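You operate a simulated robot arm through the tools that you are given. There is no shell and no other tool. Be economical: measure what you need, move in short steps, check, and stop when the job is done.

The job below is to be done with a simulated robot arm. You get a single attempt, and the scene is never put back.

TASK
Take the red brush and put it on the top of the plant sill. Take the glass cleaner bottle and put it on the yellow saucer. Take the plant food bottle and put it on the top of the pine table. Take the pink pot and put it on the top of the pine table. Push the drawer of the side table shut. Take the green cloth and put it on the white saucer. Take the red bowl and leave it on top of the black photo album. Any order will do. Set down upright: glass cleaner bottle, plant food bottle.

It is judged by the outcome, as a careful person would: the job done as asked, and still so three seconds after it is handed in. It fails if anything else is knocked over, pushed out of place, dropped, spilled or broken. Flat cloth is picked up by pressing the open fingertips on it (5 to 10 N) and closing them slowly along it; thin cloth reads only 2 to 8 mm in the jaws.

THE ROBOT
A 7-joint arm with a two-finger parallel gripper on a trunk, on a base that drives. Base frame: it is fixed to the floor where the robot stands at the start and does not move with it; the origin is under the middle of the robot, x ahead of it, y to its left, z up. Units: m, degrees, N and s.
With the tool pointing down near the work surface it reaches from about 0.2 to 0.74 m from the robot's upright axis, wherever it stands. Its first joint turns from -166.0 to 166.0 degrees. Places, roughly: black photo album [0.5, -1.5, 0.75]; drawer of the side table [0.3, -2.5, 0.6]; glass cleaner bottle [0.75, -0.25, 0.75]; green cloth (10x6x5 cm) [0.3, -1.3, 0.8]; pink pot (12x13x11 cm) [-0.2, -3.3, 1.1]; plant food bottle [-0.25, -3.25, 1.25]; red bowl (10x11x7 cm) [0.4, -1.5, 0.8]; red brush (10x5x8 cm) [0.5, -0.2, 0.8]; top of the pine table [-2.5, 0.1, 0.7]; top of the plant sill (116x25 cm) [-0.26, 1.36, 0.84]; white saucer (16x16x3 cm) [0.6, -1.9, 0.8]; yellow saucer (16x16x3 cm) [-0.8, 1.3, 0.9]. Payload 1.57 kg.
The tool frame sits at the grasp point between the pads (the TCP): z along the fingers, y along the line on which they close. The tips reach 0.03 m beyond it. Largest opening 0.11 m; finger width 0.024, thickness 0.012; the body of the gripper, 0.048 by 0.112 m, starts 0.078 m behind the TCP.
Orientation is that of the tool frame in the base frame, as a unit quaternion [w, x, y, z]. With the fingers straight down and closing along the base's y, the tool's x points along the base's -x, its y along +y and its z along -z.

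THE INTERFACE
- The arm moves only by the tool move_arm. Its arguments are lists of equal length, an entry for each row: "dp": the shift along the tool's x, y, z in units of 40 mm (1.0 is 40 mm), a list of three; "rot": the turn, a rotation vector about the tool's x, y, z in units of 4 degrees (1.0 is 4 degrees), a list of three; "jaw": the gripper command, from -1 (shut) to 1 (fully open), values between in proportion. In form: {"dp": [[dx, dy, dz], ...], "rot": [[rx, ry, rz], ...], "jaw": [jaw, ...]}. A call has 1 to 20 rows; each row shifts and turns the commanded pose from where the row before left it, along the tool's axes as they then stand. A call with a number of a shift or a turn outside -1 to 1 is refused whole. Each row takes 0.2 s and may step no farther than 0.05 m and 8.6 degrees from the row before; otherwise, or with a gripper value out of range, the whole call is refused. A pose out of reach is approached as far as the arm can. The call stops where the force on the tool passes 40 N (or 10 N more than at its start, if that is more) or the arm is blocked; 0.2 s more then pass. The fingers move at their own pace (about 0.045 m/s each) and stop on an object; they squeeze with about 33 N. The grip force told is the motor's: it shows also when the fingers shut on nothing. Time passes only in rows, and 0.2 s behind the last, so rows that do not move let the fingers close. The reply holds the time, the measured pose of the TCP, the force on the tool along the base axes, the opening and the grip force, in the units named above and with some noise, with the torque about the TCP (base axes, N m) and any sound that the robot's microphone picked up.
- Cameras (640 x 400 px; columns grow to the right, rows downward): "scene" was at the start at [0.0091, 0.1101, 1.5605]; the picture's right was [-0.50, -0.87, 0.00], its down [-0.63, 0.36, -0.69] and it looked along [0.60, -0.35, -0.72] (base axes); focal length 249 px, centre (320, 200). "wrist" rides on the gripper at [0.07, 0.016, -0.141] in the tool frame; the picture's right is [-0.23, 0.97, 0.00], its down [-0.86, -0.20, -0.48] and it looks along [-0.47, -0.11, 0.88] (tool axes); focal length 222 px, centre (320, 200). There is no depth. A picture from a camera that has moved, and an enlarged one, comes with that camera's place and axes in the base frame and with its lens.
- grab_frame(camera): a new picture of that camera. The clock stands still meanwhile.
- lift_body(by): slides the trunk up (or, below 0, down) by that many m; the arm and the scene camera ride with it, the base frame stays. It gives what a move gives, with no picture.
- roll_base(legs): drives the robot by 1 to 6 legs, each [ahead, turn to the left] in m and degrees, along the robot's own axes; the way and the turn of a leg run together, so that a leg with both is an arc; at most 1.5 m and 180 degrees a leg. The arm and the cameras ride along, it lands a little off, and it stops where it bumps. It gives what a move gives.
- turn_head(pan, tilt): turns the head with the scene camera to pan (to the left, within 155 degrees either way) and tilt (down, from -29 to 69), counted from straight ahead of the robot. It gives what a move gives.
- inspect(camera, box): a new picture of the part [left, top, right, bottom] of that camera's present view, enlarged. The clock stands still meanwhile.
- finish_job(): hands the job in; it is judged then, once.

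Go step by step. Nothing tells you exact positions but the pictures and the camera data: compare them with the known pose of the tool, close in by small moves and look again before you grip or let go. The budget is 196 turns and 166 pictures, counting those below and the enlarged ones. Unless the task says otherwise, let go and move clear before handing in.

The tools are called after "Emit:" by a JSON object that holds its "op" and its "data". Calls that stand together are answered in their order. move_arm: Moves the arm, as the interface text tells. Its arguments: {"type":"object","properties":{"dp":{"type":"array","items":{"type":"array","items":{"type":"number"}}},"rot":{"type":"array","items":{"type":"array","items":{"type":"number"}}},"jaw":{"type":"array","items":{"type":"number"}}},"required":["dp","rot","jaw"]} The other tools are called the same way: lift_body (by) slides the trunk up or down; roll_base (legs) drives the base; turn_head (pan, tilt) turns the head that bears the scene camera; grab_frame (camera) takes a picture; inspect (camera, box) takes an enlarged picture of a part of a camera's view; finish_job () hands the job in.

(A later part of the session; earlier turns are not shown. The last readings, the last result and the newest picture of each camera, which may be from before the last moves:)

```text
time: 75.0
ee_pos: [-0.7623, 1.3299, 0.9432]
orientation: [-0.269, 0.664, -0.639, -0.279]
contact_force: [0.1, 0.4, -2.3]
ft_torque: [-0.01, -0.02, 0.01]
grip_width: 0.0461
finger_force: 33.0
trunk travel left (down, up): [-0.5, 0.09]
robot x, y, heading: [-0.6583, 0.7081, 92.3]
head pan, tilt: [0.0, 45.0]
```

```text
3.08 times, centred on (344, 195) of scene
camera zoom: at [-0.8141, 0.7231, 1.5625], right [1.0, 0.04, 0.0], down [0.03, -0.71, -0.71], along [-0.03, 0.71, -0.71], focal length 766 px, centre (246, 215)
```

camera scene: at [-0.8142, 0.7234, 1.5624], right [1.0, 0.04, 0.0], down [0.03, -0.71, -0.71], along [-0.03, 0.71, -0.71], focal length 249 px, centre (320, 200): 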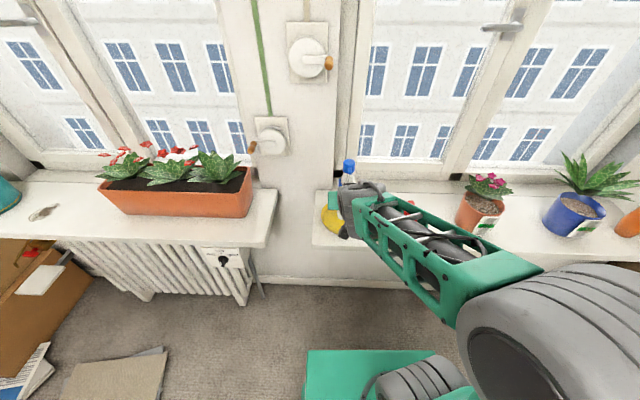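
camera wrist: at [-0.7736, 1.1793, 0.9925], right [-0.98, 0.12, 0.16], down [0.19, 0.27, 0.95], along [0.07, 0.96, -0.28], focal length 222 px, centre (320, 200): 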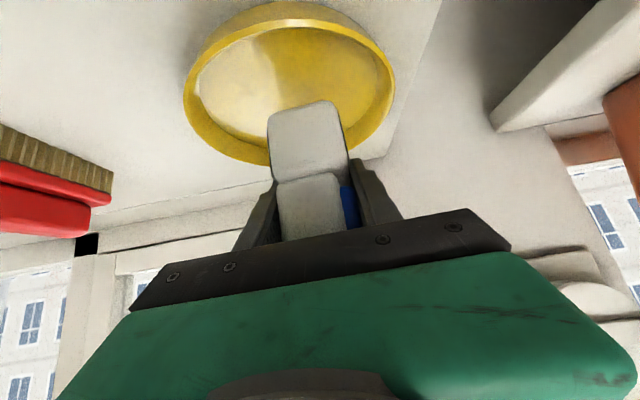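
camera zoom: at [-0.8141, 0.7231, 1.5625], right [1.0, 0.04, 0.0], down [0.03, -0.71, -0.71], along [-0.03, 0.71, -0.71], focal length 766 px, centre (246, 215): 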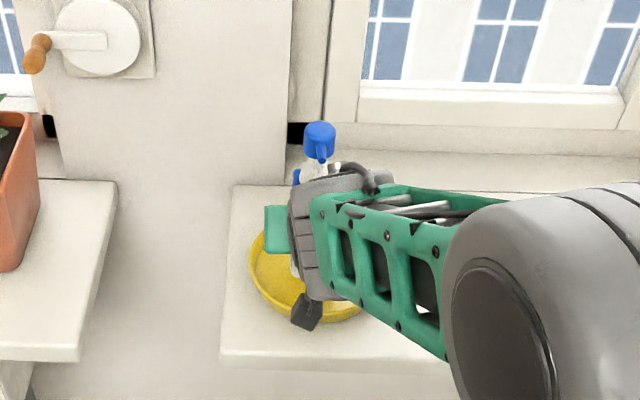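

Bottle is centred over the saucer. Lowering slowly to contact.

Emit:
{"op": "move_arm", "data": {"dp": [[0.35, 0, 0.35], [0.25, 0, 0.25], [0.12, 0, 0.12], [0.12, 0, 0.12], [0.12, 0, 0.12], [0.12, 0, 0.12], [0.12, 0, 0.12], [0.12, 0, 0.12], [0.12, 0, 0.12], [0.12, 0, 0.12]], "rot": [[0, 0, 0], [0, 0, 0], [0, 0, 0], [0, 0, 0], [0, 0, 0], [0, 0, 0], [0, 0, 0], [0, 0, 0], [0, 0, 0], [0, 0, 0]], "jaw": [-1, -1, -1, -1, -1, -1, -1, -1, -1, -1]}}

Emit:
{"op": "grab_frame", "data": {"camera": "wrist"}}

```text
time: 76.1
ee_pos: [-0.7622, 1.3355, 0.9008]
orientation: [-0.275, 0.662, -0.636, -0.287]
contact_force: [-1.2, 2.8, 8.6]
ft_torque: [-0.26, -0.1, -0.04]
grip_width: 0.0458
finger_force: 32.7
trunk travel left (down, up): [-0.5, 0.09]
robot x, y, heading: [-0.6573, 0.7058, 92.2]
head pan, tilt: [0.0, 45.0]
stopped in row 5: the force on the tool passed its limit (the readings are from after the stop); the commanded pose is now the measured one
```

```text
130 pictures are left
camera wrist: at [-0.7729, 1.1841, 0.947], right [-0.98, 0.12, 0.17], down [0.19, 0.24, 0.95], along [0.07, 0.96, -0.26], focal length 222 px, centre (320, 200)
```

wrist: 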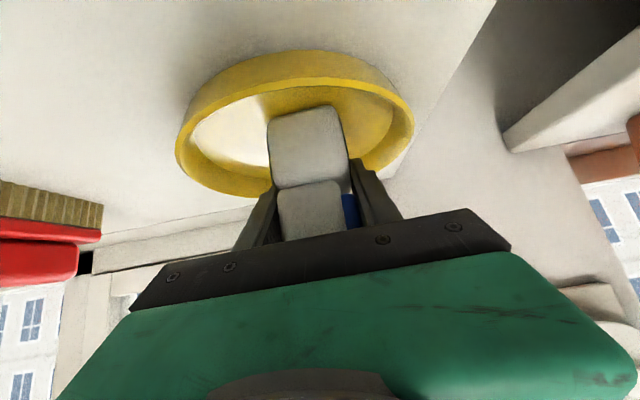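

Contact came with the bottle bottom about 2 cm above the sill, loaded at its front edge. I'll raise a touch, restore the pitch, shift 6 mm inward and touch again to confirm it is the saucer floor.

Emit:
{"op": "move_arm", "data": {"dp": [[-0.12, 0, -0.12], [-0.1, 0, 0.1], [0.08, 0, 0.08], [0.08, 0, 0.08], [0.08, 0, 0.08], [0.08, 0, 0.08], [0.08, 0, 0.08]], "rot": [[0, 0.37, 0], [0, 0, 0], [0, 0, 0], [0, 0, 0], [0, 0, 0], [0, 0, 0], [0, 0, 0]], "jaw": [-1, -1, -1, -1, -1, -1, -1]}}

Emit:
{"op": "inspect", "data": {"camera": "wrist", "box": [160, 30, 432, 210]}}

```text
time: 77.4
ee_pos: [-0.7628, 1.3455, 0.9001]
orientation: [-0.272, 0.662, -0.639, -0.284]
contact_force: [-1.0, 4.1, 9.1]
ft_torque: [0.56, -0.23, 0.1]
grip_width: 0.046
finger_force: 33.1
trunk travel left (down, up): [-0.5, 0.09]
robot x, y, heading: [-0.6573, 0.7084, 92.0]
head pan, tilt: [0.0, 45.0]
stopped in row 6: the force on the tool passed its limit (the readings are from after the stop); the commanded pose is now the measured one
```

```text
2.22 times, centred on (296, 120) of wrist
camera zoom: at [-0.7734, 1.1953, 0.9483], right [-0.98, 0.12, 0.17], down [0.19, 0.25, 0.95], along [0.07, 0.96, -0.27], focal length 494 px, centre (373, 378)
```

zoom: 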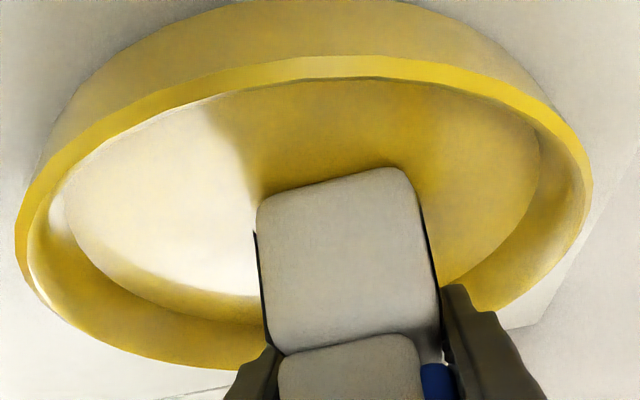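

Same height, now touching at the back edge – so it is the flat saucer floor. Releasing gently with a partial opening and backing straight out.

Emit:
{"op": "move_arm", "data": {"dp": [[0, 0, 0], [0, 0, 0], [0, 0, 0], [0, 0, 0], [0, 0, -0.4], [0, 0, -0.7], [0, 0, -1], [0, 0, -1], [0, 0, -1], [0, 0, -1]], "rot": [[0, 0, 0], [0, 0, 0], [0, 0, 0], [0, 0, 0], [0, 0, 0], [0, 0, 0], [0, 0, 0], [0, 0, 0], [0, 0, 0], [0, 0, 0]], "jaw": [-0.1, 0.1, 0.3, 0.4, 0.4, 0.4, 0.4, 0.4, 0.4, 0.4]}}

Emit:
{"op": "grab_frame", "data": {"camera": "wrist"}}

Emit:
{"op": "inspect", "data": {"camera": "scene", "box": [264, 130, 424, 260]}}

```text
time: 79.6
ee_pos: [-0.7564, 1.1987, 1.0398]
orientation: [-0.269, 0.663, -0.64, -0.28]
contact_force: [0.3, -0.2, -0.3]
ft_torque: [0.03, 0.01, 0.0]
grip_width: 0.0769
finger_force: 0.2
trunk travel left (down, up): [-0.5, 0.09]
robot x, y, heading: [-0.6591, 0.7136, 92.3]
head pan, tilt: [0.0, 45.0]
```

```text
128 pictures are left
camera wrist: at [-0.7675, 1.0483, 1.0893], right [-0.98, 0.12, 0.16], down [0.19, 0.26, 0.95], along [0.07, 0.96, -0.28], focal length 222 px, centre (320, 200)
```

wrist: 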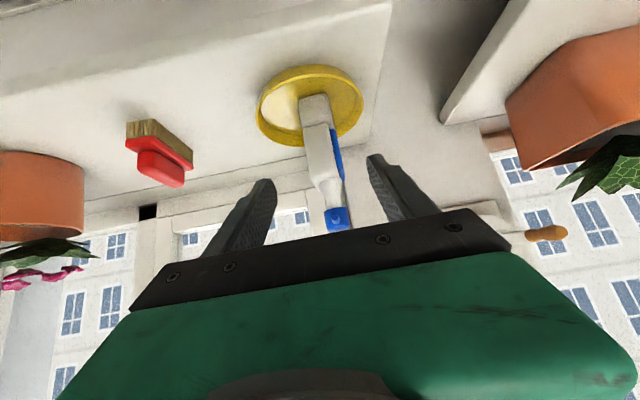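

```text
3.08 times, centred on (344, 195) of scene
camera zoom: at [-0.8139, 0.722, 1.5625], right [1.0, 0.04, 0.0], down [0.03, -0.71, -0.71], along [-0.03, 0.71, -0.71], focal length 766 px, centre (246, 215)
```

zoom: 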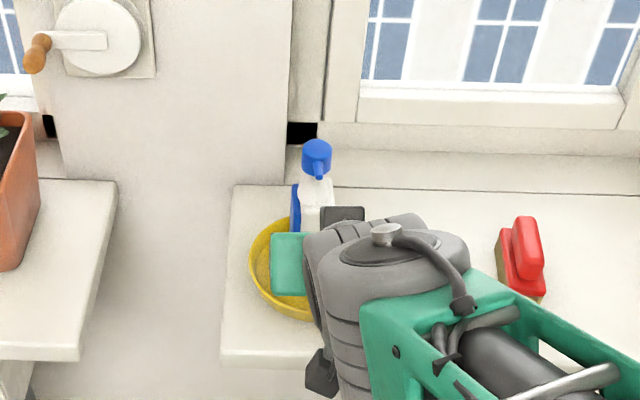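

Bottle stands upright on the saucer. Bringing the tool vertical, backing away and turning toward the second table.

Emit:
{"op": "move_arm", "data": {"dp": [[0.7, 0, -0.7], [0.7, 0, -0.7], [0.5, 0, -0.7], [0, 0, 0], [0, 0, 0], [0, 0, 0], [0, 0, 0], [0, 0, 0], [0, 0, 0], [0, 0, 0], [0, 0, 0], [0, 0, 0], [0, 0, 0], [0, 0, 0], [0, 0, 0]], "rot": [[0, 0, 0], [0, 0, 0], [0, 0, 0], [0, 0.95, 0], [0, 0.95, 0], [0, 0.95, 0], [0, 0.95, 0], [0, 0.95, 0], [0, 0.95, 0], [0, 0.95, 0], [0, 0.95, 0], [0, 0.95, 0], [0, 0.95, 0], [0, 0.95, 0], [0, 0.95, 0]], "jaw": [1, 1, 1, 1, 1, 1, 1, 1, 1, 1, 1, 1, 1, 1, 1]}}

Emit:
{"op": "roll_base", "data": {"legs": [[-0.5, 0], [0, 178], [0.7, 0]]}}

Emit:
{"op": "turn_head", "data": {"pan": 35, "tilt": 35}}

Emit:
{"op": "grab_frame", "data": {"camera": "scene"}}

```text
time: 82.8
ee_pos: [-0.7531, 1.0838, 1.0431]
orientation: [0.0, 0.721, -0.693, -0.002]
contact_force: [0.2, -0.5, 0.0]
ft_torque: [-0.01, 0.01, -0.03]
grip_width: 0.1099
finger_force: 0.0
trunk travel left (down, up): [-0.5, 0.09]
robot x, y, heading: [-0.656, 0.7108, 92.3]
head pan, tilt: [0.0, 45.0]
```

```text
time: 96.5
ee_pos: [-0.4779, -0.8454, 1.0431]
orientation: [0.003, 0.679, 0.734, 0.0]
contact_force: [-0.7, -1.3, -0.3]
ft_torque: [0.0, 0.03, -0.01]
grip_width: 0.11
finger_force: 0.1
trunk travel left (down, up): [-0.5, 0.09]
robot x, y, heading: [-0.5877, -0.474, -85.5]
head pan, tilt: [0.0, 45.0]
```

```text
time: 97.6
ee_pos: [-0.4785, -0.8446, 1.0445]
orientation: [0.002, 0.679, 0.734, 0.0]
contact_force: [-1.0, 0.3, 0.5]
ft_torque: [0.0, -0.03, -0.02]
grip_width: 0.1097
finger_force: 0.1
trunk travel left (down, up): [-0.5, 0.09]
robot x, y, heading: [-0.5847, -0.471, -85.5]
head pan, tilt: [35.0, 35.0]
```

```text
126 pictures are left
camera scene: at [-0.381, -0.4719, 1.5773], right [-0.77, -0.63, 0.0], down [-0.36, 0.44, -0.82], along [0.52, -0.63, -0.57], focal length 249 px, centre (320, 200)
```

scene: 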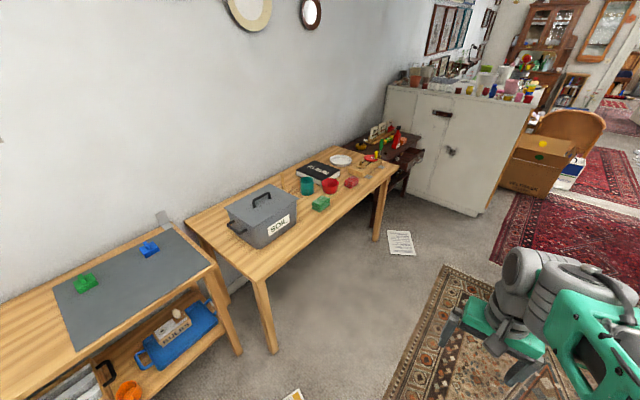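

The second table has open space beneath; cloth, bowl, album and white saucer sit at its far half. I'll drive to about (-0.15, -1.62) facing it.

Emit:
{"op": "roll_base", "data": {"legs": [[1.15, 0], [0, 85.5], [0.3, 0]]}}

Emit:
{"op": "turn_head", "data": {"pan": 0, "tilt": 45}}

Emit:
{"op": "grab_frame", "data": {"camera": "scene"}}

Emit:
{"op": "grab_frame", "data": {"camera": "wrist"}}

```text
time: 108.7
ee_pos: [0.1779, -1.5961, 1.0429]
orientation: [0.001, 0.028, 1.0, 0.002]
contact_force: [0.2, -0.2, 0.5]
ft_torque: [0.06, 0.01, 0.0]
grip_width: 0.1101
finger_force: 0.1
trunk travel left (down, up): [-0.5, 0.09]
robot x, y, heading: [-0.2062, -1.6522, -3.3]
head pan, tilt: [35.0, 35.0]
```

```text
time: 109.7
ee_pos: [0.1763, -1.5963, 1.043]
orientation: [0.002, 0.027, 1.0, 0.002]
contact_force: [-0.1, 0.3, -0.2]
ft_torque: [0.0, 0.02, 0.01]
grip_width: 0.1102
finger_force: 0.1
trunk travel left (down, up): [-0.5, 0.09]
robot x, y, heading: [-0.2038, -1.6538, -3.1]
head pan, tilt: [0.0, 45.0]
```

```text
125 pictures are left
camera scene: at [-0.1767, -1.5043, 1.5625], right [-0.05, -1.0, 0.0], down [-0.71, 0.04, -0.71], along [0.71, -0.04, -0.71], focal length 249 px, centre (320, 200)
```

scene: 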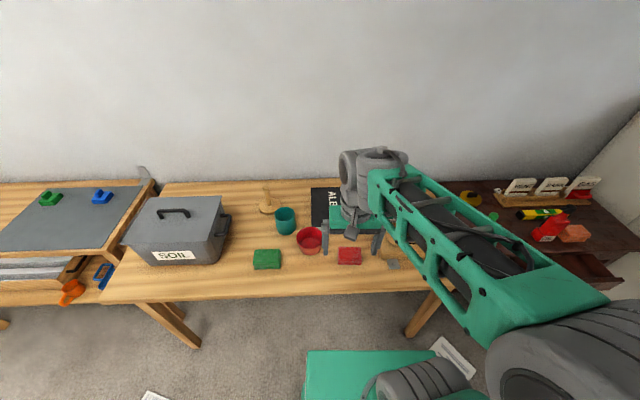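

```text
124 pictures are left
camera wrist: at [0.107, -1.5776, 1.1847], right [0.28, 0.96, 0.0], down [0.84, -0.25, 0.48], along [0.46, -0.13, -0.88], focal length 222 px, centre (320, 200)
```

wrist: 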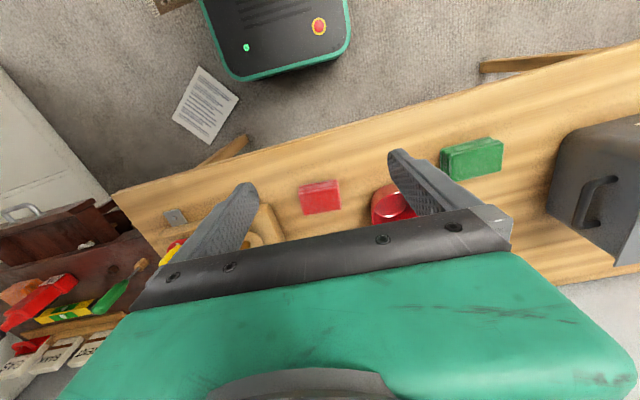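

Cloth at about (0.30, -1.345). Moving the base 16 cm closer for reach and looking again.

Emit:
{"op": "roll_base", "data": {"legs": [[0.16, 3]]}}

Emit:
{"op": "turn_head", "data": {"pan": 0, "tilt": 55}}

Emit:
{"op": "grab_frame", "data": {"camera": "scene"}}

Emit:
{"op": "grab_frame", "data": {"camera": "wrist"}}

```text
time: 111.1
ee_pos: [0.3358, -1.581, 1.0437]
orientation: [0.002, 0.0, 1.0, 0.001]
contact_force: [0.3, 0.4, 0.9]
ft_torque: [-0.02, 0.01, 0.01]
grip_width: 0.1099
finger_force: 0.0
trunk travel left (down, up): [-0.5, 0.09]
robot x, y, heading: [-0.0441, -1.6613, 0.2]
head pan, tilt: [0.0, 45.0]
```

```text
time: 111.9
ee_pos: [0.335, -1.5808, 1.0431]
orientation: [0.002, 0.0, 1.0, 0.002]
contact_force: [1.0, -0.3, 0.8]
ft_torque: [-0.02, -0.03, -0.01]
grip_width: 0.1099
finger_force: 0.0
trunk travel left (down, up): [-0.5, 0.09]
robot x, y, heading: [-0.0444, -1.659, 0.2]
head pan, tilt: [0.0, 55.0]
```

```text
123 pictures are left
camera scene: at [-0.0321, -1.5074, 1.5491], right [0.0, -1.0, 0.0], down [-0.82, 0.0, -0.57], along [0.57, 0.0, -0.82], focal length 249 px, centre (320, 200)
```

scene: 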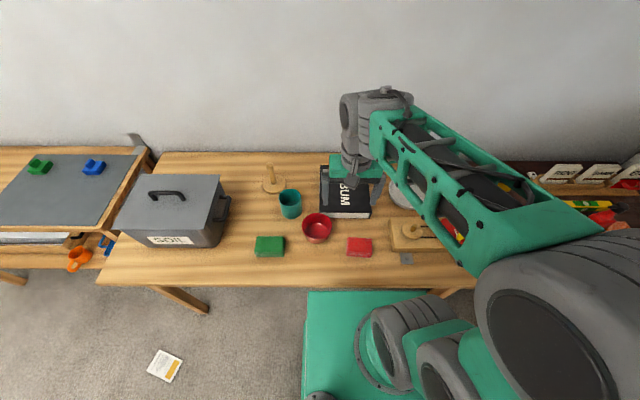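

```text
122 pictures are left
camera wrist: at [0.2644, -1.565, 1.1847], right [0.23, 0.97, 0.0], down [0.85, -0.2, 0.48], along [0.47, -0.11, -0.88], focal length 222 px, centre (320, 200)
```

wrist: 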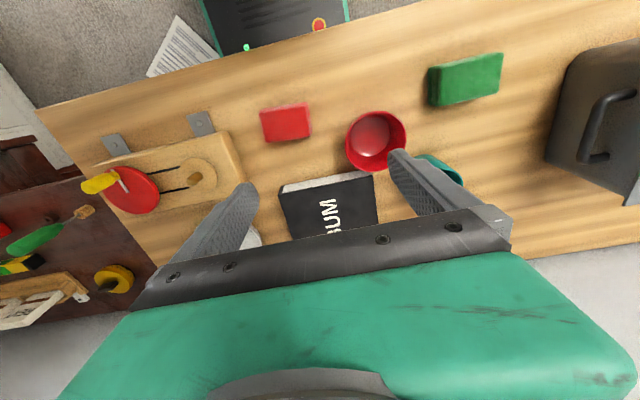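

I'll do the bowl first: grip its right-hand wall (finger inside/outside) and carry it to the album, centred near (0.54, -1.59). Zooming to refine the bowl's rim.

Emit:
{"op": "inspect", "data": {"camera": "wrist", "box": [320, 90, 448, 190]}}

Emit:
{"op": "inspect", "data": {"camera": "scene", "box": [240, 150, 440, 275]}}

```text
4.00 times, centred on (384, 140) of wrist
camera zoom: at [0.2644, -1.565, 1.1847], right [0.23, 0.97, 0.0], down [0.85, -0.2, 0.48], along [0.47, -0.11, -0.88], focal length 888 px, centre (64, 440)
```

zoom: 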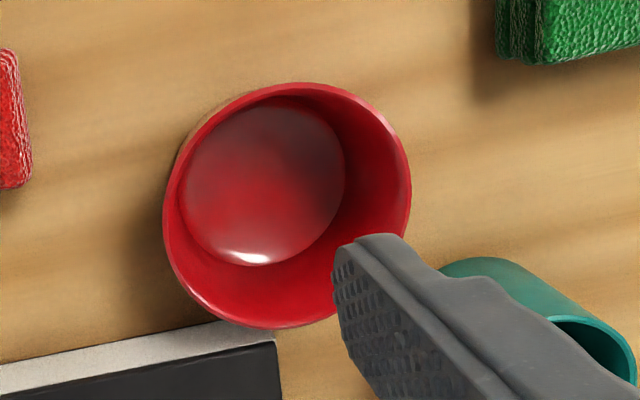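

```text
3.20 times, centred on (340, 212) of scene
camera zoom: at [-0.0321, -1.5074, 1.5491], right [0.0, -1.0, 0.0], down [-0.82, 0.0, -0.57], along [0.57, 0.0, -0.82], focal length 797 px, centre (256, 160)
```

zoom: 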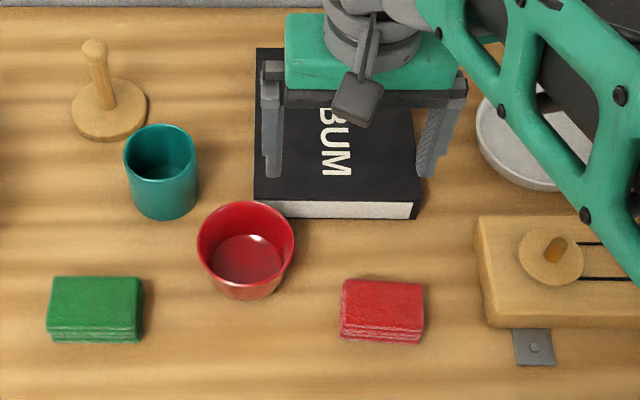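

Bowl rim: centre ≈(0.36, -1.50), radius 0.05. Moving above its right wall with the jaws part-open.

Emit:
{"op": "move_arm", "data": {"dp": [[-0.65, 0.8, 0], [0, 0, 1], [0, 0, 1], [0, 0, 0.5]], "rot": [[0, 0, 0], [0, 0, 0], [0, 0, 0], [0, 0, 0]], "jaw": [-0.1, -0.1, -0.1, -0.1]}}

Emit:
{"op": "grab_frame", "data": {"camera": "wrist"}}

Emit:
{"op": "inspect", "data": {"camera": "scene", "box": [240, 150, 440, 275]}}

```text
time: 112.9
ee_pos: [0.3615, -1.5465, 0.9457]
orientation: [0.002, 0.0, 1.0, 0.002]
contact_force: [-0.4, 0.5, 0.5]
ft_torque: [0.0, -0.02, -0.01]
grip_width: 0.0495
finger_force: 0.1
trunk travel left (down, up): [-0.5, 0.09]
robot x, y, heading: [-0.0423, -1.658, 0.2]
head pan, tilt: [0.0, 55.0]
```

```text
119 pictures are left
camera wrist: at [0.2904, -1.5324, 1.0868], right [0.23, 0.97, 0.0], down [0.85, -0.2, 0.48], along [0.47, -0.11, -0.88], focal length 222 px, centre (320, 200)
```

wrist: 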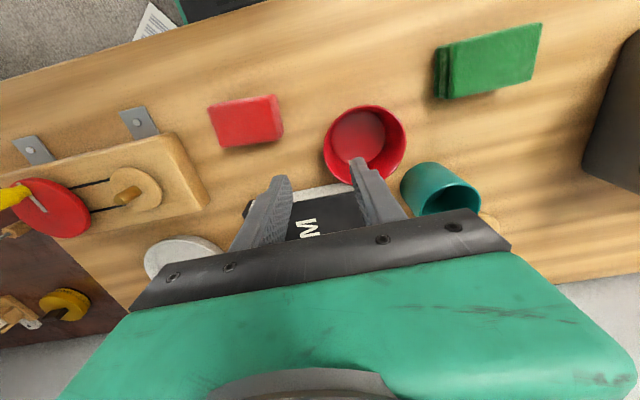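

```text
3.20 times, centred on (340, 212) of scene
camera zoom: at [-0.0318, -1.5073, 1.5491], right [0.0, -1.0, 0.0], down [-0.82, 0.0, -0.57], along [0.57, 0.0, -0.82], focal length 797 px, centre (256, 160)
```

zoom: 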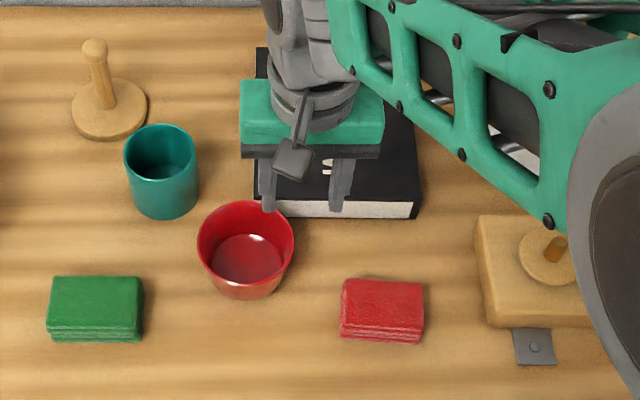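

Aligned with the right wall. Descending with the wall between the fingers.

Emit:
{"op": "move_arm", "data": {"dp": [[-0.15, 0.05, 0.7], [0, 0, 0.6], [0, 0, 0.5], [0, 0, 0.4], [0, 0, 0.3]], "rot": [[0, 0, 0], [0, 0, 0], [0, 0, 0], [0, 0, 0], [0, 0, 0]], "jaw": [-0.1, -0.1, -0.1, -0.1, -0.1]}}

Emit:
{"op": "grab_frame", "data": {"camera": "wrist"}}

Emit:
{"op": "inspect", "data": {"camera": "scene", "box": [260, 160, 400, 260]}}

```text
time: 114.1
ee_pos: [0.3691, -1.5475, 0.844]
orientation: [0.001, 0.0, 1.0, 0.002]
contact_force: [0.0, 0.7, 0.2]
ft_torque: [0.0, 0.02, -0.02]
grip_width: 0.0496
finger_force: 0.1
trunk travel left (down, up): [-0.5, 0.09]
robot x, y, heading: [-0.0431, -1.6613, -0.1]
head pan, tilt: [0.0, 55.0]
```

```text
117 pictures are left
camera wrist: at [0.2981, -1.5322, 0.9858], right [0.23, 0.97, 0.0], down [0.85, -0.2, 0.48], along [0.47, -0.11, -0.88], focal length 222 px, centre (320, 200)
```

wrist: 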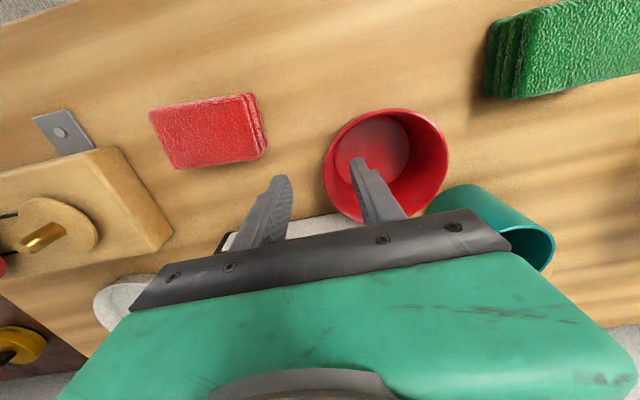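

```text
4.00 times, centred on (330, 210) of scene
camera zoom: at [-0.032, -1.5073, 1.5491], right [0.0, -1.0, 0.0], down [-0.82, 0.0, -0.57], along [0.57, 0.0, -0.82], focal length 996 px, centre (280, 160)
```

zoom: 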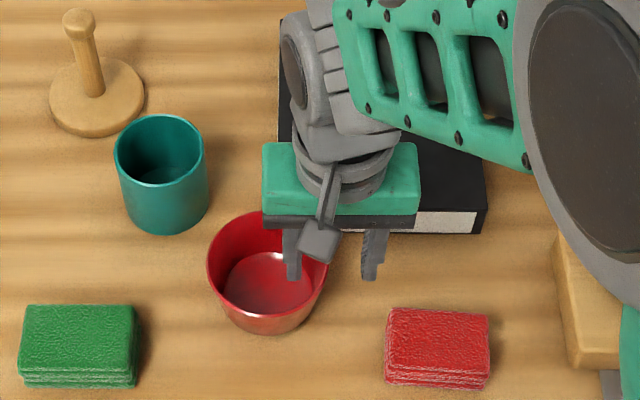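

Rim is lower than assumed (~0.816). Descending another 24 mm and closing on the wall.

Emit:
{"op": "move_arm", "data": {"dp": [[0, 0.05, 0.3], [0, 0, 0.3], [0, 0, 0], [0, 0, 0], [0, 0, 0], [0, 0, 0]], "rot": [[0, 0, 0], [0, 0, 0], [0, 0, 0], [0, 0, 0], [0, 0, 0], [0, 0, 0]], "jaw": [-0.1, -0.1, -0.4, -0.7, -1, -1]}}

Emit:
{"op": "grab_frame", "data": {"camera": "wrist"}}

Emit:
{"op": "inspect", "data": {"camera": "scene", "box": [260, 160, 400, 260]}}

```text
time: 115.5
ee_pos: [0.3682, -1.5443, 0.8196]
orientation: [0.001, -0.001, 1.0, 0.002]
contact_force: [0.2, 0.1, 6.1]
ft_torque: [0.5, 0.19, -0.07]
grip_width: 0.0128
finger_force: 26.7
trunk travel left (down, up): [-0.5, 0.09]
robot x, y, heading: [-0.0424, -1.6627, -0.3]
head pan, tilt: [0.0, 55.0]
```

```text
115 pictures are left
camera wrist: at [0.2974, -1.529, 0.9613], right [0.23, 0.97, 0.0], down [0.85, -0.2, 0.48], along [0.47, -0.11, -0.88], focal length 222 px, centre (320, 200)
```

wrist: 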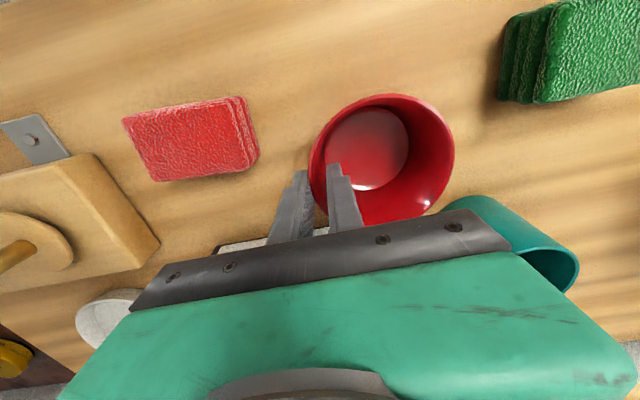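

```text
4.00 times, centred on (330, 210) of scene
camera zoom: at [-0.0323, -1.5076, 1.5492], right [0.0, -1.0, 0.0], down [-0.82, 0.0, -0.57], along [0.57, 0.0, -0.82], focal length 996 px, centre (280, 160)
```

zoom: 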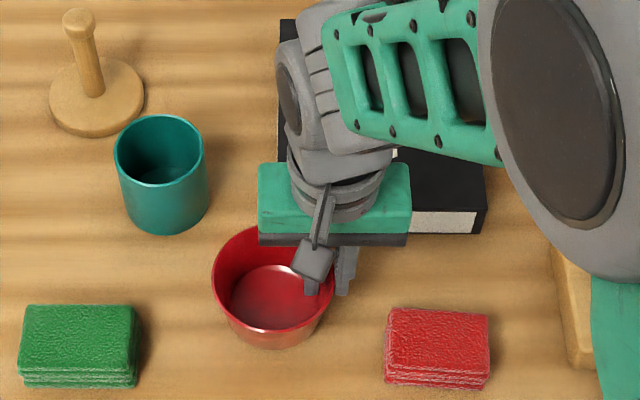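

Wall gripped (13 mm reading while tapering). Lifting a little and checking the bowl's attitude.

Emit:
{"op": "move_arm", "data": {"dp": [[0, 0, 0], [0, 0, -0.3], [0, 0, -0.7], [0, 0, -1]], "rot": [[0, 0, 0], [0, 0, 0], [0, 0, 0], [0, 0, 0]], "jaw": [-1, -1, -1, -1]}}

Emit:
{"op": "grab_frame", "data": {"camera": "wrist"}}

Emit:
{"op": "inspect", "data": {"camera": "scene", "box": [260, 150, 400, 250]}}

```text
time: 116.5
ee_pos: [0.3679, -1.545, 0.9019]
orientation: [-0.001, 0.0, 1.0, 0.0]
contact_force: [0.2, 0.1, -2.8]
ft_torque: [-0.11, 0.01, 0.01]
grip_width: 0.0082
finger_force: 27.5
trunk travel left (down, up): [-0.5, 0.09]
robot x, y, heading: [-0.0409, -1.6599, 0.1]
head pan, tilt: [0.0, 55.0]
```

```text
113 pictures are left
camera wrist: at [0.2973, -1.5297, 1.0423], right [0.23, 0.97, 0.0], down [0.85, -0.2, 0.48], along [0.47, -0.11, -0.88], focal length 222 px, centre (320, 200)
```

wrist: 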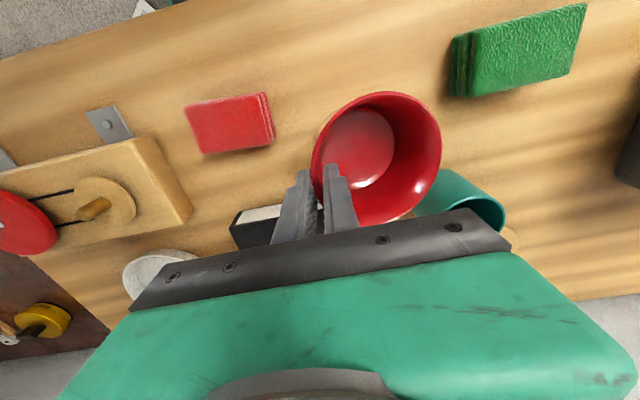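

```text
4.00 times, centred on (330, 200) of scene
camera zoom: at [-0.032, -1.5074, 1.549], right [0.0, -1.0, 0.0], down [-0.82, 0.0, -0.57], along [0.57, 0.0, -0.82], focal length 996 px, centre (280, 200)
```

zoom: 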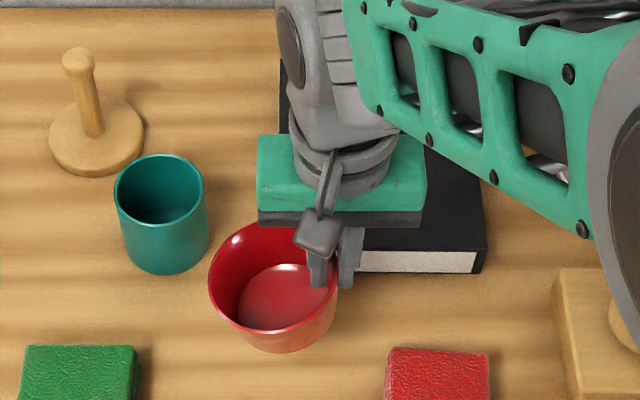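

Held, slightly tilted. Carrying it over the album centre.

Emit:
{"op": "move_arm", "data": {"dp": [[0, 0, -1], [-0.7, -0.7, 0], [-0.9, -0.7, 0], [-1, -0.6, 0], [-1, -0.38, 0], [-0.95, 0, 0]], "rot": [[0, 0, 0], [0, 0, 0], [0, 0, 0], [0, 0, 0], [0, 0, 0], [0, 0, 0]], "jaw": [-1, -1, -1, -1, -1, -1]}}

Emit:
{"op": "grab_frame", "data": {"camera": "wrist"}}

Emit:
{"op": "inspect", "data": {"camera": "scene", "box": [280, 130, 440, 230]}}

```text
time: 117.9
ee_pos: [0.5492, -1.6403, 0.9404]
orientation: [0.001, 0.0, 1.0, 0.002]
contact_force: [0.9, 0.8, -2.9]
ft_torque: [-0.12, 0.0, -0.01]
grip_width: 0.0083
finger_force: 27.1
trunk travel left (down, up): [-0.5, 0.09]
robot x, y, heading: [-0.0425, -1.6622, -0.2]
head pan, tilt: [0.0, 55.0]
```

```text
111 pictures are left
camera wrist: at [0.4777, -1.6245, 1.0834], right [0.23, 0.97, 0.0], down [0.85, -0.2, 0.48], along [0.47, -0.11, -0.88], focal length 222 px, centre (320, 200)
```

wrist: 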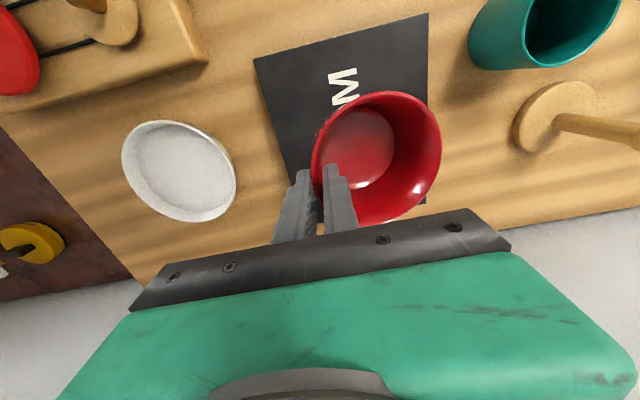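

```text
4.00 times, centred on (360, 180) of scene
camera zoom: at [-0.0314, -1.5074, 1.549], right [0.0, -1.0, 0.0], down [-0.82, 0.0, -0.57], along [0.57, 0.0, -0.82], focal length 996 px, centre (160, 280)
```

zoom: 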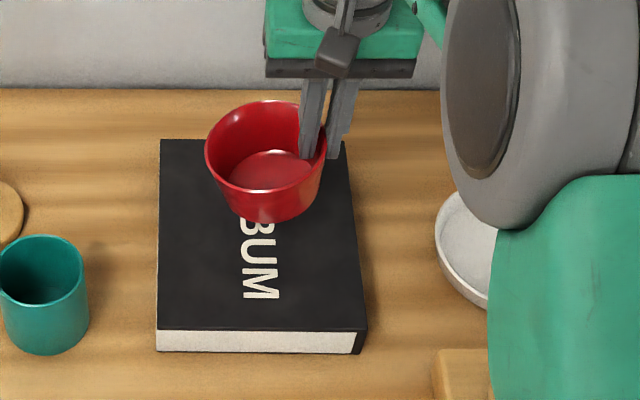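

Bowl is over the album centre. Lowering to contact.

Emit:
{"op": "move_arm", "data": {"dp": [[0, 0, 0.6], [0, 0, 0.6], [0, 0, 0.3], [0, 0, 0.15], [0, 0, 0.15], [0, 0, 0.15], [0, 0, 0.15], [0, 0, 0.15], [0, 0, 0.15]], "rot": [[0, 0, 0], [0, 0, 0], [0, 0, 0], [0, 0, 0], [0, 0, 0], [0, 0, 0], [0, 0, 0], [0, 0, 0], [0, 0, 0]], "jaw": [-1, -1, -1, -1, -1, -1, -1, -1, -1]}}

Emit:
{"op": "inspect", "data": {"camera": "scene", "box": [280, 130, 440, 230]}}

```text
time: 119.7
ee_pos: [0.5515, -1.6372, 0.854]
orientation: [0.005, -0.002, 1.0, 0.001]
contact_force: [-2.2, -0.8, 13.6]
ft_torque: [0.94, 0.48, 0.03]
grip_width: 0.0116
finger_force: 29.1
trunk travel left (down, up): [-0.5, 0.09]
robot x, y, heading: [-0.0448, -1.6605, -0.2]
head pan, tilt: [0.0, 55.0]
stopped in row 9: the force on the tool passed its limit (the readings are from after the stop); the commanded pose is now the measured one
```

```text
4.00 times, centred on (360, 180) of scene
camera zoom: at [-0.0336, -1.5076, 1.5488], right [0.0, -1.0, 0.0], down [-0.82, 0.0, -0.57], along [0.57, 0.0, -0.82], focal length 996 px, centre (160, 280)
```

zoom: 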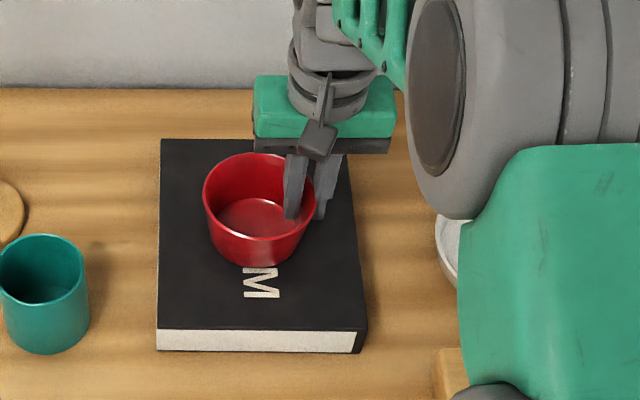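

It rests on the album. Releasing slightly and rising.

Emit:
{"op": "move_arm", "data": {"dp": [[0, 0, 0], [0, 0, 0], [0, 0, 0], [0, 0, -0.3], [0, 0, -0.7], [0, 0, -1], [0, 0, -1], [0, 0, -1]], "rot": [[0, 0, 0], [0, 0, 0], [0, 0, 0], [0, 0, 0], [0, 0, 0], [0, 0, 0], [0, 0, 0], [0, 0, 0]], "jaw": [-0.6, -0.4, -0.25, -0.2, -0.2, -0.2, -0.2, -0.2]}}

Emit:
{"op": "inspect", "data": {"camera": "scene", "box": [280, 130, 440, 230]}}

Emit:
{"op": "grab_frame", "data": {"camera": "wrist"}}

```text
time: 121.5
ee_pos: [0.5493, -1.6394, 1.0136]
orientation: [0.003, 0.0, 1.0, 0.001]
contact_force: [1.1, 0.2, 0.3]
ft_torque: [-0.01, 0.01, 0.0]
grip_width: 0.0441
finger_force: 0.0
trunk travel left (down, up): [-0.5, 0.09]
robot x, y, heading: [-0.0439, -1.6625, 0.1]
head pan, tilt: [0.0, 55.0]
```

```text
4.00 times, centred on (360, 180) of scene
camera zoom: at [-0.0323, -1.5074, 1.549], right [0.0, -1.0, 0.0], down [-0.82, 0.0, -0.57], along [0.57, 0.0, -0.82], focal length 996 px, centre (160, 280)
```

zoom: 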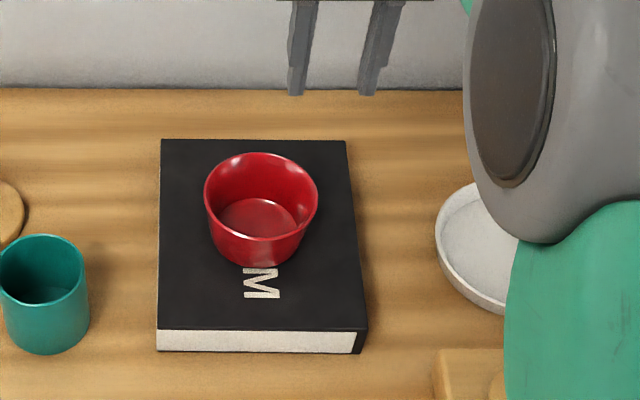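

```text
107 pictures are left
camera wrist: at [0.4785, -1.625, 1.1551], right [0.22, 0.97, 0.0], down [0.85, -0.2, 0.48], along [0.47, -0.1, -0.88], focal length 222 px, centre (320, 200)
```

wrist: 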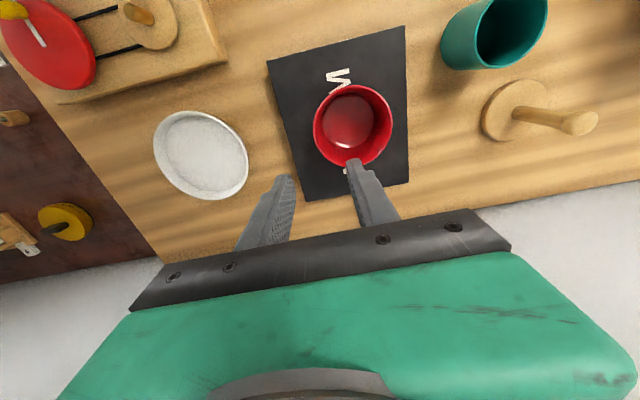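

Bowl is on the album; white saucer centre ≈(0.549, -1.853). Now to the green cloth at (0.30, -1.345), turning the jaws 90° so they close along x.

Emit:
{"op": "move_arm", "data": {"dp": [[0.78, 0.92, 0], [0.78, 0.92, 0], [0.78, 0.92, 0], [0.78, 0.92, 0], [0.78, 0.92, 0], [0.78, 0.92, 0], [0.78, 0.92, 0], [0.78, 0.92, 0], [0, 0, 0], [0, 0, 0], [0, 0, 0], [0, 0, 0], [0, 0, 0], [0, 0, 0], [0, 0, 0], [0, 0, 0], [0, 0, 0], [0, 0, 0], [0, 0, 0]], "rot": [[0, 0, 0], [0, 0, 0], [0, 0, 0], [0, 0, 0], [0, 0, 0], [0, 0, 0], [0, 0, 0], [0, 0, 0], [0, 0, 1], [0, 0, 1], [0, 0, 1], [0, 0, 1], [0, 0, 1], [0, 0, 1], [0, 0, 1], [0, 0, 1], [0, 0, 1], [0, 0, 1], [0, 0, 1]], "jaw": [1, 1, 1, 1, 1, 1, 1, 1, 1, 1, 1, 1, 1, 1, 1, 1, 1, 1, 1]}}

Emit:
{"op": "move_arm", "data": {"dp": [[0, 0, 0], [0, 0, 0], [0, 0, 0], [0, 0, 0], [0, 0, 0], [0, 0, 0], [0, 0, 0], [0, 0, 0], [0, 0, 0], [0, 0, 0], [0, 0, 0], [0, 0, 0]], "rot": [[0, 0, 1], [0, 0, 1], [0, 0, 1], [0, 0, 1], [0, 0, 1], [0, 0, 1], [0, 0, 1], [0, 0, 1], [0, 0, 1], [0, 0, 1], [0, 0, 1], [0, 0, 0.5]], "jaw": [1, 1, 1, 1, 1, 1, 1, 1, 1, 1, 1, 1]}}

Emit:
{"op": "grab_frame", "data": {"camera": "wrist"}}

Emit:
{"op": "inspect", "data": {"camera": "scene", "box": [200, 170, 360, 270]}}

```text
time: 125.5
ee_pos: [0.2995, -1.3448, 1.0097]
orientation: [0.003, 0.374, 0.927, 0.002]
contact_force: [0.0, -0.3, -0.3]
ft_torque: [0.01, -0.03, -0.01]
grip_width: 0.1098
finger_force: 0.1
trunk travel left (down, up): [-0.5, 0.09]
robot x, y, heading: [-0.0433, -1.6611, 0.2]
head pan, tilt: [0.0, 55.0]
```

```text
time: 128.1
ee_pos: [0.2999, -1.3444, 1.0127]
orientation: [0.002, 0.706, 0.708, 0.004]
contact_force: [-0.1, 0.7, -0.3]
ft_torque: [0.01, -0.02, -0.01]
grip_width: 0.1099
finger_force: 0.1
trunk travel left (down, up): [-0.5, 0.09]
robot x, y, heading: [-0.0455, -1.6608, 0.3]
head pan, tilt: [0.0, 55.0]
```

```text
106 pictures are left
camera wrist: at [0.3137, -1.2755, 1.1542], right [0.97, -0.23, 0.01], down [-0.2, -0.86, 0.47], along [-0.1, -0.46, -0.88], focal length 222 px, centre (320, 200)
```

wrist: 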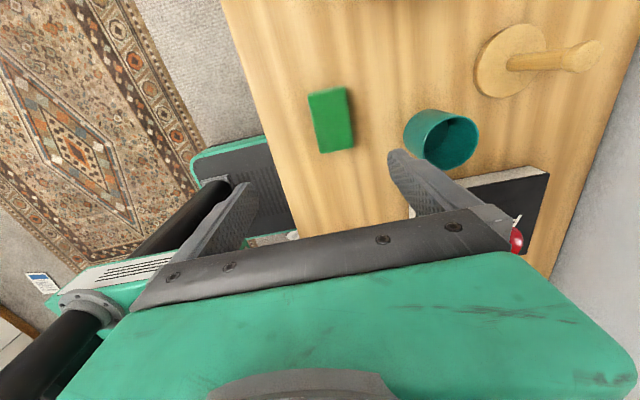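

```text
4.00 times, centred on (280, 220) of scene
camera zoom: at [-0.0322, -1.5074, 1.5491], right [0.0, -1.0, 0.0], down [-0.82, 0.0, -0.57], along [0.57, 0.0, -0.82], focal length 996 px, centre (480, 120)
```

zoom: 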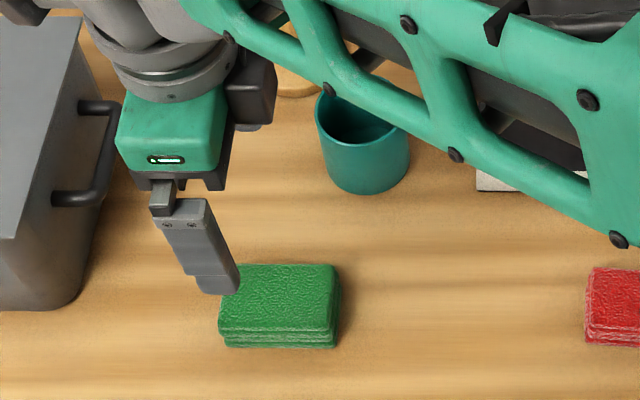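

Refined cloth centre ≈(0.318, -1.340). Descending above it and checking.

Emit:
{"op": "move_arm", "data": {"dp": [[0.1, 0.45, 0.9], [0, 0, 1], [0, 0, 1], [0, 0, 1]], "rot": [[0, 0, 0], [0, 0, 0], [0, 0, 0], [0, 0, 0]], "jaw": [1, 1, 1, 1]}}

Emit:
{"op": "grab_frame", "data": {"camera": "wrist"}}

Emit:
{"op": "inspect", "data": {"camera": "scene", "box": [200, 170, 360, 270]}}

```text
time: 129.1
ee_pos: [0.3174, -1.3394, 0.8511]
orientation: [0.002, 0.706, 0.708, 0.004]
contact_force: [-0.2, 0.6, 0.2]
ft_torque: [0.03, -0.01, -0.03]
grip_width: 0.1099
finger_force: 0.0
trunk travel left (down, up): [-0.5, 0.09]
robot x, y, heading: [-0.0407, -1.6595, 0.1]
head pan, tilt: [0.0, 55.0]
```

```text
104 pictures are left
camera wrist: at [0.3321, -1.2696, 0.9929], right [0.97, -0.22, 0.01], down [-0.2, -0.86, 0.47], along [-0.1, -0.46, -0.88], focal length 222 px, centre (320, 200)
```

wrist: 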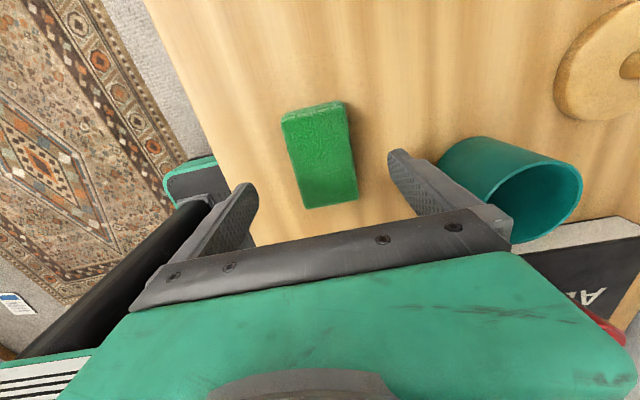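

```text
4.00 times, centred on (280, 220) of scene
camera zoom: at [-0.032, -1.5071, 1.5491], right [0.0, -1.0, 0.0], down [-0.82, 0.0, -0.57], along [0.57, 0.0, -0.82], focal length 996 px, centre (480, 120)
```

zoom: 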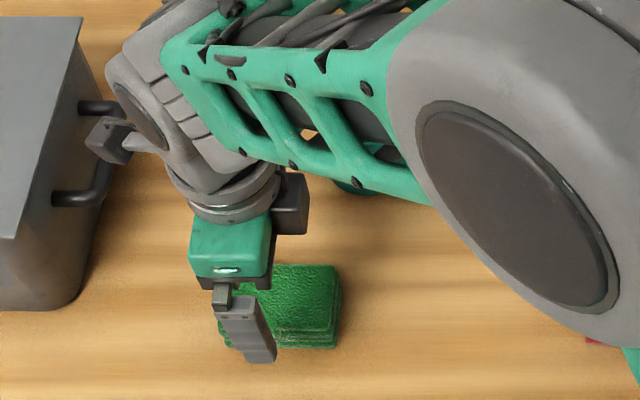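

Well aligned. Descending around the cloth and closing.

Emit:
{"op": "move_arm", "data": {"dp": [[0.1, 0, 0.6], [0, 0, 0.5], [0, 0, 0.3], [0, 0, 0.15]], "rot": [[0, 0, 0], [0, 0, 0], [0, 0, 0], [0, 0, 0]], "jaw": [1, 1, 1, 1]}}

Emit:
{"op": "move_arm", "data": {"dp": [[0, 0, 0], [0, 0, 0], [0, 0, 0], [0, 0, 0], [0, 0, 0], [0, 0, 0]], "rot": [[0, 0, 0], [0, 0, 0], [0, 0, 0], [0, 0, 0], [0, 0, 0], [0, 0, 0]], "jaw": [0.4, 0, -0.4, -1, -1, -1]}}

Emit:
{"op": "grab_frame", "data": {"camera": "wrist"}}

```text
time: 130.1
ee_pos: [0.3197, -1.3371, 0.7925]
orientation: [0.001, 0.706, 0.708, 0.004]
contact_force: [-0.3, -0.5, 0.4]
ft_torque: [0.01, -0.03, -0.01]
grip_width: 0.1102
finger_force: 0.1
trunk travel left (down, up): [-0.5, 0.09]
robot x, y, heading: [-0.0445, -1.6617, -0.1]
head pan, tilt: [0.0, 55.0]
```

```text
time: 131.5
ee_pos: [0.3183, -1.3362, 0.7927]
orientation: [0.002, 0.705, 0.709, 0.003]
contact_force: [-0.5, 0.2, 1.1]
ft_torque: [-0.03, 0.04, -0.03]
grip_width: 0.0591
finger_force: 33.0
trunk travel left (down, up): [-0.5, 0.09]
robot x, y, heading: [-0.045, -1.6603, 0.1]
head pan, tilt: [0.0, 55.0]
```

```text
102 pictures are left
camera wrist: at [0.3341, -1.2677, 0.9346], right [0.97, -0.22, 0.01], down [-0.2, -0.86, 0.47], along [-0.1, -0.46, -0.88], focal length 222 px, centre (320, 200)
```

wrist: 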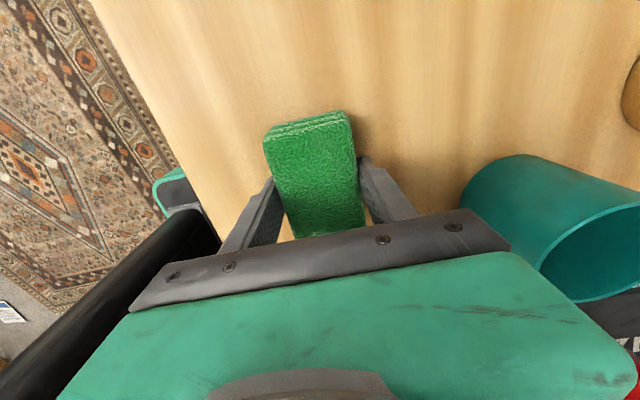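

Gripped at 59 mm. Lifting and carrying over the white saucer.

Emit:
{"op": "move_arm", "data": {"dp": [[0, 0, -0.4], [0, 0, -0.8], [0, 0, -1], [0, 0, -1], [0, 0, -1], [0, 0, -0.8]], "rot": [[0, 0, 0], [0, 0, 0], [0, 0, 0], [0, 0, 0], [0, 0, 0], [0, 0, 0]], "jaw": [-1, -1, -1, -1, -1, -1]}}

Emit:
{"op": "move_arm", "data": {"dp": [[-0.96, 0.44, 0], [-0.96, 0.44, 0], [-0.96, 0.44, 0], [-0.96, 0.44, 0], [-0.96, 0.44, 0], [-0.96, 0.44, 0], [-0.96, 0.44, 0], [-0.96, 0.44, 0], [-0.96, 0.44, 0], [-0.96, 0.44, 0], [-0.96, 0.44, 0], [-0.96, 0.44, 0], [-0.96, 0.44, 0]], "rot": [[0, 0, 0], [0, 0, 0], [0, 0, 0], [0, 0, 0], [0, 0, 0], [0, 0, 0], [0, 0, 0], [0, 0, 0], [0, 0, 0], [0, 0, 0], [0, 0, 0], [0, 0, 0], [0, 0, 0]], "jaw": [-1, -1, -1, -1, -1, -1, -1, -1, -1, -1, -1, -1, -1]}}

Emit:
{"op": "grab_frame", "data": {"camera": "wrist"}}

Emit:
{"op": "grab_frame", "data": {"camera": "scene"}}

```text
time: 132.9
ee_pos: [0.3179, -1.3371, 0.9937]
orientation: [0.001, 0.706, 0.708, 0.004]
contact_force: [0.3, 0.5, -0.5]
ft_torque: [0.0, 0.03, 0.0]
grip_width: 0.0593
finger_force: 33.1
trunk travel left (down, up): [-0.5, 0.09]
robot x, y, heading: [-0.0461, -1.6607, 0.1]
head pan, tilt: [0.0, 55.0]
```

```text
time: 135.7
ee_pos: [0.5458, -1.8362, 0.9963]
orientation: [0.002, 0.706, 0.708, 0.004]
contact_force: [-0.2, 0.5, -0.6]
ft_torque: [0.0, 0.02, 0.02]
grip_width: 0.0596
finger_force: 32.3
trunk travel left (down, up): [-0.5, 0.09]
robot x, y, heading: [-0.0444, -1.6591, 0.0]
head pan, tilt: [0.0, 55.0]
```

```text
101 pictures are left
camera wrist: at [0.5602, -1.7676, 1.139], right [0.97, -0.22, 0.01], down [-0.2, -0.86, 0.47], along [-0.1, -0.46, -0.88], focal length 222 px, centre (320, 200)
```

wrist: 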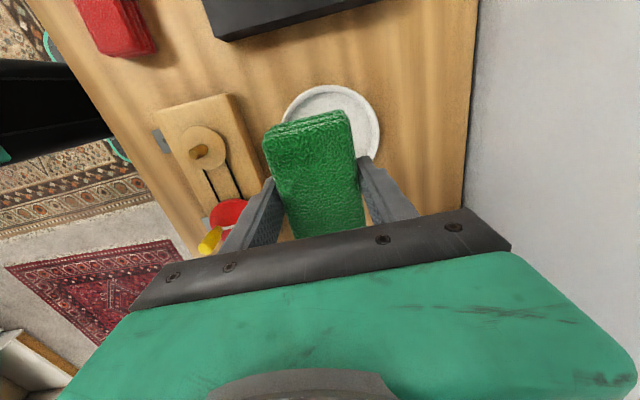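

```text
100 pictures are left
camera scene: at [-0.0318, -1.5079, 1.5491], right [0.0, -1.0, 0.0], down [-0.82, 0.0, -0.57], along [0.57, 0.0, -0.82], focal length 249 px, centre (320, 200)
```

scene: 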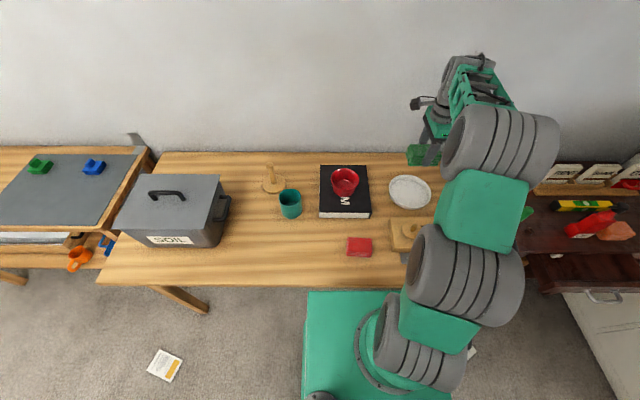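

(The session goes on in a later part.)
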